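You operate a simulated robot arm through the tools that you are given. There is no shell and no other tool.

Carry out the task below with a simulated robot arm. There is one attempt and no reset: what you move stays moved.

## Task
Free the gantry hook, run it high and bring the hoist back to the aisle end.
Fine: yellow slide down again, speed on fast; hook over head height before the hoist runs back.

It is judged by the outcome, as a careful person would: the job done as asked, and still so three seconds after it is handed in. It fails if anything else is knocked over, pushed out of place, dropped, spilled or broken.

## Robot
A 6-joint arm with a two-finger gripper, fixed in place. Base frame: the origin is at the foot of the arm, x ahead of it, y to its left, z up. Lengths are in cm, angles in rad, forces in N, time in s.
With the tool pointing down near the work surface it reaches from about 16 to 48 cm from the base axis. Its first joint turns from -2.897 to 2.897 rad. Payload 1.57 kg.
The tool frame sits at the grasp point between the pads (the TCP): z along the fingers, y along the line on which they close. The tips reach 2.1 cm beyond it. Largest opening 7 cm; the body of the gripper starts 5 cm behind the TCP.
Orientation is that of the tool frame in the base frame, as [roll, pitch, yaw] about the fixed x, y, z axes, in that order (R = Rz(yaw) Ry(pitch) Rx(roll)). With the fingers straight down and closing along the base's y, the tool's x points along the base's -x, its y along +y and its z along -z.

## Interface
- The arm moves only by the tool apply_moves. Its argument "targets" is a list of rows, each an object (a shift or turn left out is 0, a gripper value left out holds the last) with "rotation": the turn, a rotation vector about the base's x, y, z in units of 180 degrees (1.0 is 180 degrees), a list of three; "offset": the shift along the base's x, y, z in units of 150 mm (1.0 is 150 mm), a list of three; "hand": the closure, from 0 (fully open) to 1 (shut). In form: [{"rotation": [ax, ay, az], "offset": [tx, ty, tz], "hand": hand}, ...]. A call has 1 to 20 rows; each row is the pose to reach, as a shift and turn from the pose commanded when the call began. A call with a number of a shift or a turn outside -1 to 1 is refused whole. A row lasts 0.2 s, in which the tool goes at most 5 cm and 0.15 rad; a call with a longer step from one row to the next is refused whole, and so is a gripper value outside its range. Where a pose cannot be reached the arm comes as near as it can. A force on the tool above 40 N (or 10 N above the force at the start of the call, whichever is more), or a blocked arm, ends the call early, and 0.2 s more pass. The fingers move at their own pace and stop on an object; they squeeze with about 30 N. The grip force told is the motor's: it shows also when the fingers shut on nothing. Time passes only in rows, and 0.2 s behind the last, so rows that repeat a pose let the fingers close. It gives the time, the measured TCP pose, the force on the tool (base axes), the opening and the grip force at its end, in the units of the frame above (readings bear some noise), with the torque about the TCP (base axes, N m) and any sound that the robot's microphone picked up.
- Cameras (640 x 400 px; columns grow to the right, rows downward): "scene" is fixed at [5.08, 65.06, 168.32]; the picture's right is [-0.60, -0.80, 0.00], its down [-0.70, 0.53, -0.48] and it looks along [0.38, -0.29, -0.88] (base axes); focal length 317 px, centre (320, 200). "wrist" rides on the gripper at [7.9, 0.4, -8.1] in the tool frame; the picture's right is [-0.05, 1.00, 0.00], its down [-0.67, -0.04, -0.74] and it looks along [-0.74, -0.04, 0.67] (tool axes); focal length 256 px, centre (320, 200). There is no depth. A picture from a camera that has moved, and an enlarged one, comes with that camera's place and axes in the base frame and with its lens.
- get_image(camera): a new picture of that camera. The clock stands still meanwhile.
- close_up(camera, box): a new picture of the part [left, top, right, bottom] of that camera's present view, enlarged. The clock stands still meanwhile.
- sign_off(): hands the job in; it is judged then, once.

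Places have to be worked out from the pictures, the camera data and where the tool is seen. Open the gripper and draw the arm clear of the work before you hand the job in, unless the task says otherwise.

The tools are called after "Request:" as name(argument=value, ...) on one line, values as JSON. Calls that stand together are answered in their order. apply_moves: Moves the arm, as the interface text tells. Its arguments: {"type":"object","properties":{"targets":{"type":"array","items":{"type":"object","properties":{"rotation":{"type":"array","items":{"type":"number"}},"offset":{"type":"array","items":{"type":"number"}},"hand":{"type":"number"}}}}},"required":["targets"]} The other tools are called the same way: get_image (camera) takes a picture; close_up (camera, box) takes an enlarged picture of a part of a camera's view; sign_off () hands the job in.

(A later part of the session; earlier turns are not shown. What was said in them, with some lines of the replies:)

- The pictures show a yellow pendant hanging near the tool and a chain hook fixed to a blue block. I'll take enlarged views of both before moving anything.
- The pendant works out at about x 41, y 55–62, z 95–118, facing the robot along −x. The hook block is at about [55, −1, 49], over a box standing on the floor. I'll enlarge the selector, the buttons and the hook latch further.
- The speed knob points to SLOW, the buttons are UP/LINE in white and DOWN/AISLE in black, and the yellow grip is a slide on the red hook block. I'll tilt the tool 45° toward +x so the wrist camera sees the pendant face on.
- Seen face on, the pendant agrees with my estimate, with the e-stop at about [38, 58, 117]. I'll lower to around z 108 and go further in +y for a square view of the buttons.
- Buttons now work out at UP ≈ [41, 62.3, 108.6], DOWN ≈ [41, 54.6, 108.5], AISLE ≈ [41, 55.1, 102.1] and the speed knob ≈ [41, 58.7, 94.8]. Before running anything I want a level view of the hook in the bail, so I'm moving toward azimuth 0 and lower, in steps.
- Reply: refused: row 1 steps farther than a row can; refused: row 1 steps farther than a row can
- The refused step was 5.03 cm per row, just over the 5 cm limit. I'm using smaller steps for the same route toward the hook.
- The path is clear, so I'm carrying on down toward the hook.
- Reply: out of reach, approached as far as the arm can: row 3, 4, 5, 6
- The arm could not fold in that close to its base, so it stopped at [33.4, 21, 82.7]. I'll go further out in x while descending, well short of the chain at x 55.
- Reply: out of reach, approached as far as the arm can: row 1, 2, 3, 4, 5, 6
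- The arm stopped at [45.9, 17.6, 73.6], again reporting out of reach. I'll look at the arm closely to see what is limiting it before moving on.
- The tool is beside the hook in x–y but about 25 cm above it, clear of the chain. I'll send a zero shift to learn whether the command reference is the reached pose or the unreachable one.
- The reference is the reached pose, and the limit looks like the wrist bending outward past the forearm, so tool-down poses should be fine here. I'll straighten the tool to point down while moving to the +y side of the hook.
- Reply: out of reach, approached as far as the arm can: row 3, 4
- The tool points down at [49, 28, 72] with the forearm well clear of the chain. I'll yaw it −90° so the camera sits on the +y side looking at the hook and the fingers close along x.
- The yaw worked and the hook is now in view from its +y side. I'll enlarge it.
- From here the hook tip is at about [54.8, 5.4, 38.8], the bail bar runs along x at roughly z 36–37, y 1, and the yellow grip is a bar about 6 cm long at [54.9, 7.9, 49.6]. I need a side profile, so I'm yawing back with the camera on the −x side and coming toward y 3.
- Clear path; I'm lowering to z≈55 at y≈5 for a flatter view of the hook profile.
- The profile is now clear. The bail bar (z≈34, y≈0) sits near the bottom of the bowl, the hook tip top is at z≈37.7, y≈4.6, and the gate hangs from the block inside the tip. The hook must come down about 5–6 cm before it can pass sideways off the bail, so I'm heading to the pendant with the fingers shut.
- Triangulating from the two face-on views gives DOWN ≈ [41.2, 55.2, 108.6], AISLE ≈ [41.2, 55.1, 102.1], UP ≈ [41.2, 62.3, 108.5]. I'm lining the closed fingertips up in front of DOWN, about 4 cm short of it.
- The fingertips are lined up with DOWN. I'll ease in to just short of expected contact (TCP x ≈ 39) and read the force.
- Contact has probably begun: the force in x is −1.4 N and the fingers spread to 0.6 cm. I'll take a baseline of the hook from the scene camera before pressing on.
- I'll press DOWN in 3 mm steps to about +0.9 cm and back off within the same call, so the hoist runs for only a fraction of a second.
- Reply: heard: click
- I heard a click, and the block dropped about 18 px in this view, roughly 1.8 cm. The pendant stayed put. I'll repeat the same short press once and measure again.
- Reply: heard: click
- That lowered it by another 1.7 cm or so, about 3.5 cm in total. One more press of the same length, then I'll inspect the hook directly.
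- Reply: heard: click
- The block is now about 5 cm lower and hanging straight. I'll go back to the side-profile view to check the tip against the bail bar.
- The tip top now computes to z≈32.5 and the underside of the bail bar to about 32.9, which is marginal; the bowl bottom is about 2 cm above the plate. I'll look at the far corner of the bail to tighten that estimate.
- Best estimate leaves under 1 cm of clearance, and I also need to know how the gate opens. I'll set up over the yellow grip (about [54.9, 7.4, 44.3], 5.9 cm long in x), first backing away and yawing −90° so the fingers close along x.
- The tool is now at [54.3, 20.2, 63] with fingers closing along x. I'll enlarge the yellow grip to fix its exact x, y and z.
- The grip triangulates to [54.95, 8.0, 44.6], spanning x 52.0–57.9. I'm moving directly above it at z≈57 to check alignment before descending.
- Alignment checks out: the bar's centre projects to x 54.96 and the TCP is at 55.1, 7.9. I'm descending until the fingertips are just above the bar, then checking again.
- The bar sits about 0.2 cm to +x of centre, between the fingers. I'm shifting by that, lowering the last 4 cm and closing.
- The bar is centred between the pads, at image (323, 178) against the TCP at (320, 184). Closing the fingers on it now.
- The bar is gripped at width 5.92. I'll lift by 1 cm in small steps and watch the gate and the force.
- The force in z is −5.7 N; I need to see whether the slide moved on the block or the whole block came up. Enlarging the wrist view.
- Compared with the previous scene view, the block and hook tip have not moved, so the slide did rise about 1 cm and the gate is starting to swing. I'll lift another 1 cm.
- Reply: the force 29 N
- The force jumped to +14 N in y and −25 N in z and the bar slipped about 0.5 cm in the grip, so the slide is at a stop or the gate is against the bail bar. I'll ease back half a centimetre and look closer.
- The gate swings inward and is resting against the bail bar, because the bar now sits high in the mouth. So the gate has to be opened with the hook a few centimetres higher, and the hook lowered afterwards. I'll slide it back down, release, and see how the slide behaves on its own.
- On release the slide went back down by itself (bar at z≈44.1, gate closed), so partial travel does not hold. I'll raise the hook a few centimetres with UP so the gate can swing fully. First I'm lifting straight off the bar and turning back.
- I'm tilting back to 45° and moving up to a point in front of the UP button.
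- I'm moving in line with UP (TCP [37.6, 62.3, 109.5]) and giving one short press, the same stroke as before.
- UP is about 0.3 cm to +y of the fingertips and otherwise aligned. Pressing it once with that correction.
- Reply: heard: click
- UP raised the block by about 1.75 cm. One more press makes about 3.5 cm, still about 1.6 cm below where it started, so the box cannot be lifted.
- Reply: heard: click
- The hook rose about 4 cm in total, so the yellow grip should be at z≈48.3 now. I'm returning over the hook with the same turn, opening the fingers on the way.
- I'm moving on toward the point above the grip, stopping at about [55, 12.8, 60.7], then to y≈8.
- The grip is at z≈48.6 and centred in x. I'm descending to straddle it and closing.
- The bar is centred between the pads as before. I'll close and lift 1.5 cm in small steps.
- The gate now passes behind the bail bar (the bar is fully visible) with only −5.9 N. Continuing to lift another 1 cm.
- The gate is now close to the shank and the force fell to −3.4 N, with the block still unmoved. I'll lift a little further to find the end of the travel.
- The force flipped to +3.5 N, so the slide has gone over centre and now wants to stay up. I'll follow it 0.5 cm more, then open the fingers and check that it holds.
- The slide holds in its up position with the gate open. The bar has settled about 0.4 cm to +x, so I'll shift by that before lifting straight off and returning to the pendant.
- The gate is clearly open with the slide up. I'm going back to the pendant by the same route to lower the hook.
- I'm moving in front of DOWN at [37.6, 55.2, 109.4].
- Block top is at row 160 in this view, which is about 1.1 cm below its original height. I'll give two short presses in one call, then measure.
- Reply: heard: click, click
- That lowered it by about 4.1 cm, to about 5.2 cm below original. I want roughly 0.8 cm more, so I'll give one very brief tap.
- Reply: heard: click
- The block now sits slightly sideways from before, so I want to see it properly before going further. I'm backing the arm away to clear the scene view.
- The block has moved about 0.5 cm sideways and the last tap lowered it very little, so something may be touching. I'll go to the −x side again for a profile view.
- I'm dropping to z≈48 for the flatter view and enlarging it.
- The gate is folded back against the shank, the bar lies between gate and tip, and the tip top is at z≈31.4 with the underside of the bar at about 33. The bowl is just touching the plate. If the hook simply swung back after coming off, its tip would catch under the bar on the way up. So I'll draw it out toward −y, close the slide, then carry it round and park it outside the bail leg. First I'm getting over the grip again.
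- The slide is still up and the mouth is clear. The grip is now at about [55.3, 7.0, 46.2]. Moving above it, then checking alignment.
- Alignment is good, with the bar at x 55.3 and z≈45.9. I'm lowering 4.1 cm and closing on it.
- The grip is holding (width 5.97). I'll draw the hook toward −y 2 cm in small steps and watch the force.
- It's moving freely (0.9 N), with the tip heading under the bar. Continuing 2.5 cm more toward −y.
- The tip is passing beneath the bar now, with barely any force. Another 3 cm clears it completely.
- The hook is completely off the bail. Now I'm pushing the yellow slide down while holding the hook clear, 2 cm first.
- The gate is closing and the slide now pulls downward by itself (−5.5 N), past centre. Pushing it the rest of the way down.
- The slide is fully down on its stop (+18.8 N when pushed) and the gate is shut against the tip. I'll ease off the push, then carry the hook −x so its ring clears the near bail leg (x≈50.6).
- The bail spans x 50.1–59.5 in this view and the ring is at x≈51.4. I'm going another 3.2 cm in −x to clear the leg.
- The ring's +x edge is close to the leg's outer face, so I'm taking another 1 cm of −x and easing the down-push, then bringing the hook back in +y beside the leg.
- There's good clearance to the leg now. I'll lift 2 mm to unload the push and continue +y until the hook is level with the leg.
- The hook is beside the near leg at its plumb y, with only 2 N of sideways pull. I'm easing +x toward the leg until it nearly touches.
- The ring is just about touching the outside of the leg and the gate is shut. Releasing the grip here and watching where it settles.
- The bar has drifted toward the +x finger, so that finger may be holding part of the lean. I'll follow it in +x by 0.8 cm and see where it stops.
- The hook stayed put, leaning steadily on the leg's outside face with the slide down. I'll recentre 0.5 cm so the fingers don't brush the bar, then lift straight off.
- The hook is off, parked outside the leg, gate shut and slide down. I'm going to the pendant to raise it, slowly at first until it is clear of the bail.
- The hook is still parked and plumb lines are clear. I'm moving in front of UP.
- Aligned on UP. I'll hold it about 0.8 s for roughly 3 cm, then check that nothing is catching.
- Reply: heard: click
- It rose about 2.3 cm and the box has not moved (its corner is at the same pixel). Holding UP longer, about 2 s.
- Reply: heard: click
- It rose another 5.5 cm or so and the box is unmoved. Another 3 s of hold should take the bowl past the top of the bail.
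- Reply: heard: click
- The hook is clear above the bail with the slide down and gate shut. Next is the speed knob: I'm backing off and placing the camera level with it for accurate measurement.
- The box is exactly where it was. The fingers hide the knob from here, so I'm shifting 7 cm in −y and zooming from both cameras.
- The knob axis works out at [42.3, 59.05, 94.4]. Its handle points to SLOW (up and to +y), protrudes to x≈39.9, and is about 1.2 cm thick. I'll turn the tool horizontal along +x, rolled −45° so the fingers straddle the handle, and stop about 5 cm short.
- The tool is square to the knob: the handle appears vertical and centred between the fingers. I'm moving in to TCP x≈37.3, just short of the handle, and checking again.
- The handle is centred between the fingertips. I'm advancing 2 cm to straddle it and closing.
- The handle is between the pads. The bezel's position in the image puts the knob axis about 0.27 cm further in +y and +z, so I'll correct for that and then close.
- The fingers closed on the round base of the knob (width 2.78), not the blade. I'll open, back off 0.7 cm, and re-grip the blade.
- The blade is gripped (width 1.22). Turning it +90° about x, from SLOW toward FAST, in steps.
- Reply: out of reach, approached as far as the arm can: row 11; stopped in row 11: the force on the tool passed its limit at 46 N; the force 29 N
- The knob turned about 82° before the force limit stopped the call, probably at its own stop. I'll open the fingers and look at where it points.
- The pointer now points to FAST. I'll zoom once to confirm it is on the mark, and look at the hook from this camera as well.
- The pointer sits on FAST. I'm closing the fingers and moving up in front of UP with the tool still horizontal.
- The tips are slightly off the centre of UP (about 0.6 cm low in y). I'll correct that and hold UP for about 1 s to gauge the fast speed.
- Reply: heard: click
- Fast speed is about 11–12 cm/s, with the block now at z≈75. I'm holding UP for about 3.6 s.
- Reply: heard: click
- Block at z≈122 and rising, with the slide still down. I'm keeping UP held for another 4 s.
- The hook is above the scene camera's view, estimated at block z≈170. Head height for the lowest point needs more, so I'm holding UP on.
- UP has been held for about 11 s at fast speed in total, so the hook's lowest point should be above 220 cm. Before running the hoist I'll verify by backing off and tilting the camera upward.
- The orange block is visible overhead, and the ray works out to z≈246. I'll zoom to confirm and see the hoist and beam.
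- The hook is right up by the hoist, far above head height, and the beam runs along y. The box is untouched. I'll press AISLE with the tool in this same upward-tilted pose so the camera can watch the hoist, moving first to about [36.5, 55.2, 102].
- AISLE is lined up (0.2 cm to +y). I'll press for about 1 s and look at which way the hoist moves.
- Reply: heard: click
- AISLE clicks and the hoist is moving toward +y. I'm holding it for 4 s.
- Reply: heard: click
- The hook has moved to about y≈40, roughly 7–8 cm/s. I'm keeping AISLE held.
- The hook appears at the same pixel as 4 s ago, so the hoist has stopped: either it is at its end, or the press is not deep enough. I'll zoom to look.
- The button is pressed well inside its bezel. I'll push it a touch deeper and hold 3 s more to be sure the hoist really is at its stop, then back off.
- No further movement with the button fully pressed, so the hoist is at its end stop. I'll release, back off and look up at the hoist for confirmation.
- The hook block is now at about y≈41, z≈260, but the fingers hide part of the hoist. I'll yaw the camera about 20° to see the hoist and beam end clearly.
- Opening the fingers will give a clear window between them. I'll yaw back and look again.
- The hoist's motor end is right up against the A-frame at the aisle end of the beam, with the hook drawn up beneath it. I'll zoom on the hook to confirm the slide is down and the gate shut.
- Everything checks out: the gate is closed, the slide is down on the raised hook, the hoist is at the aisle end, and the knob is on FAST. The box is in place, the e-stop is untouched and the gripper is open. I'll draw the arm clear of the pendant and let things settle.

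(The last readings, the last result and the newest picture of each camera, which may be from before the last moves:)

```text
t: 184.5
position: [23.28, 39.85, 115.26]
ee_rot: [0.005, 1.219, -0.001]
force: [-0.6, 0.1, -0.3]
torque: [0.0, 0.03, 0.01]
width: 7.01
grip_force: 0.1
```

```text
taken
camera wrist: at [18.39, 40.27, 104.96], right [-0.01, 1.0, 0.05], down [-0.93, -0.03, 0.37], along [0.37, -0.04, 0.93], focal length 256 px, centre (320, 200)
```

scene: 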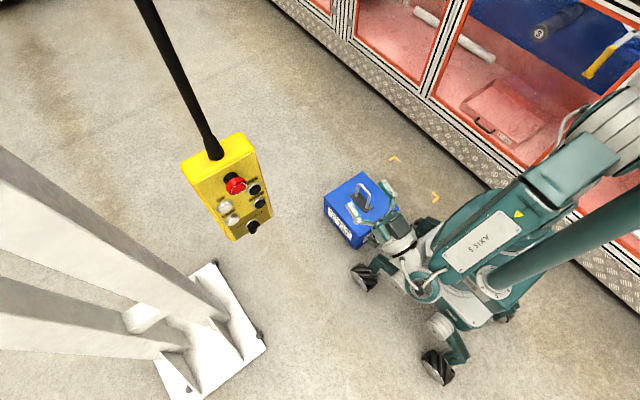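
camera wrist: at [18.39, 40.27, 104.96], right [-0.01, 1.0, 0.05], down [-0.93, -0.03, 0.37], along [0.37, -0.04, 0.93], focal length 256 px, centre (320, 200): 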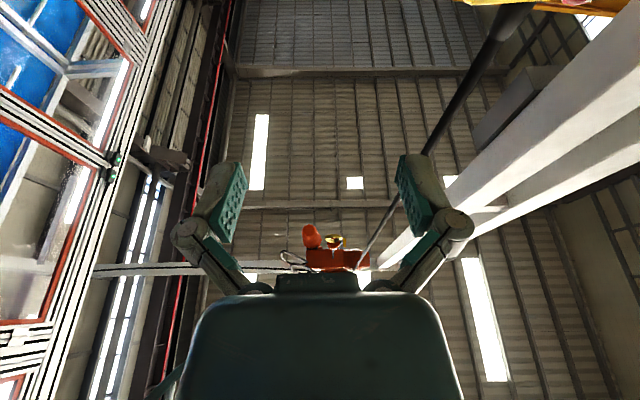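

The last pictures show the hook up under the hoist at the aisle end and the box in its place. The knob is on FAST, and the arm is clear with its gripper open. Handing in.

Request:
sign_off()

```text
The job is handed in.
```

The hook is off the box and run up high, and the hoist is back at the aisle end. I've handed the job in and don't have the verdict yet.

- **Hook:** it came off the bail with the yellow slide up. I then pushed the slide fully down, and the gate is shut in the last close-up.
- **Height first:** I estimated the hook block at about 245 cm before pressing AISLE, so the hook was well over head height when the hoist ran back.
- **Hoist:** it ran until it would go no further with AISLE still held. The camera shows its motor end close to the A-frame.
- **Speed:** the knob is on FAST.
- **Rest of the scene:** the box is where it started and the emergency stop was not touched. The arm is clear of the pendant with the gripper open.

To get the hook free I had to lower it, raise it partway, then lower it again, because the gate swings inward and first jammed against the bail bar. I also leaned the hook against the outside of one bail leg before raising it, so its tip would not catch under the bar and lift the box.
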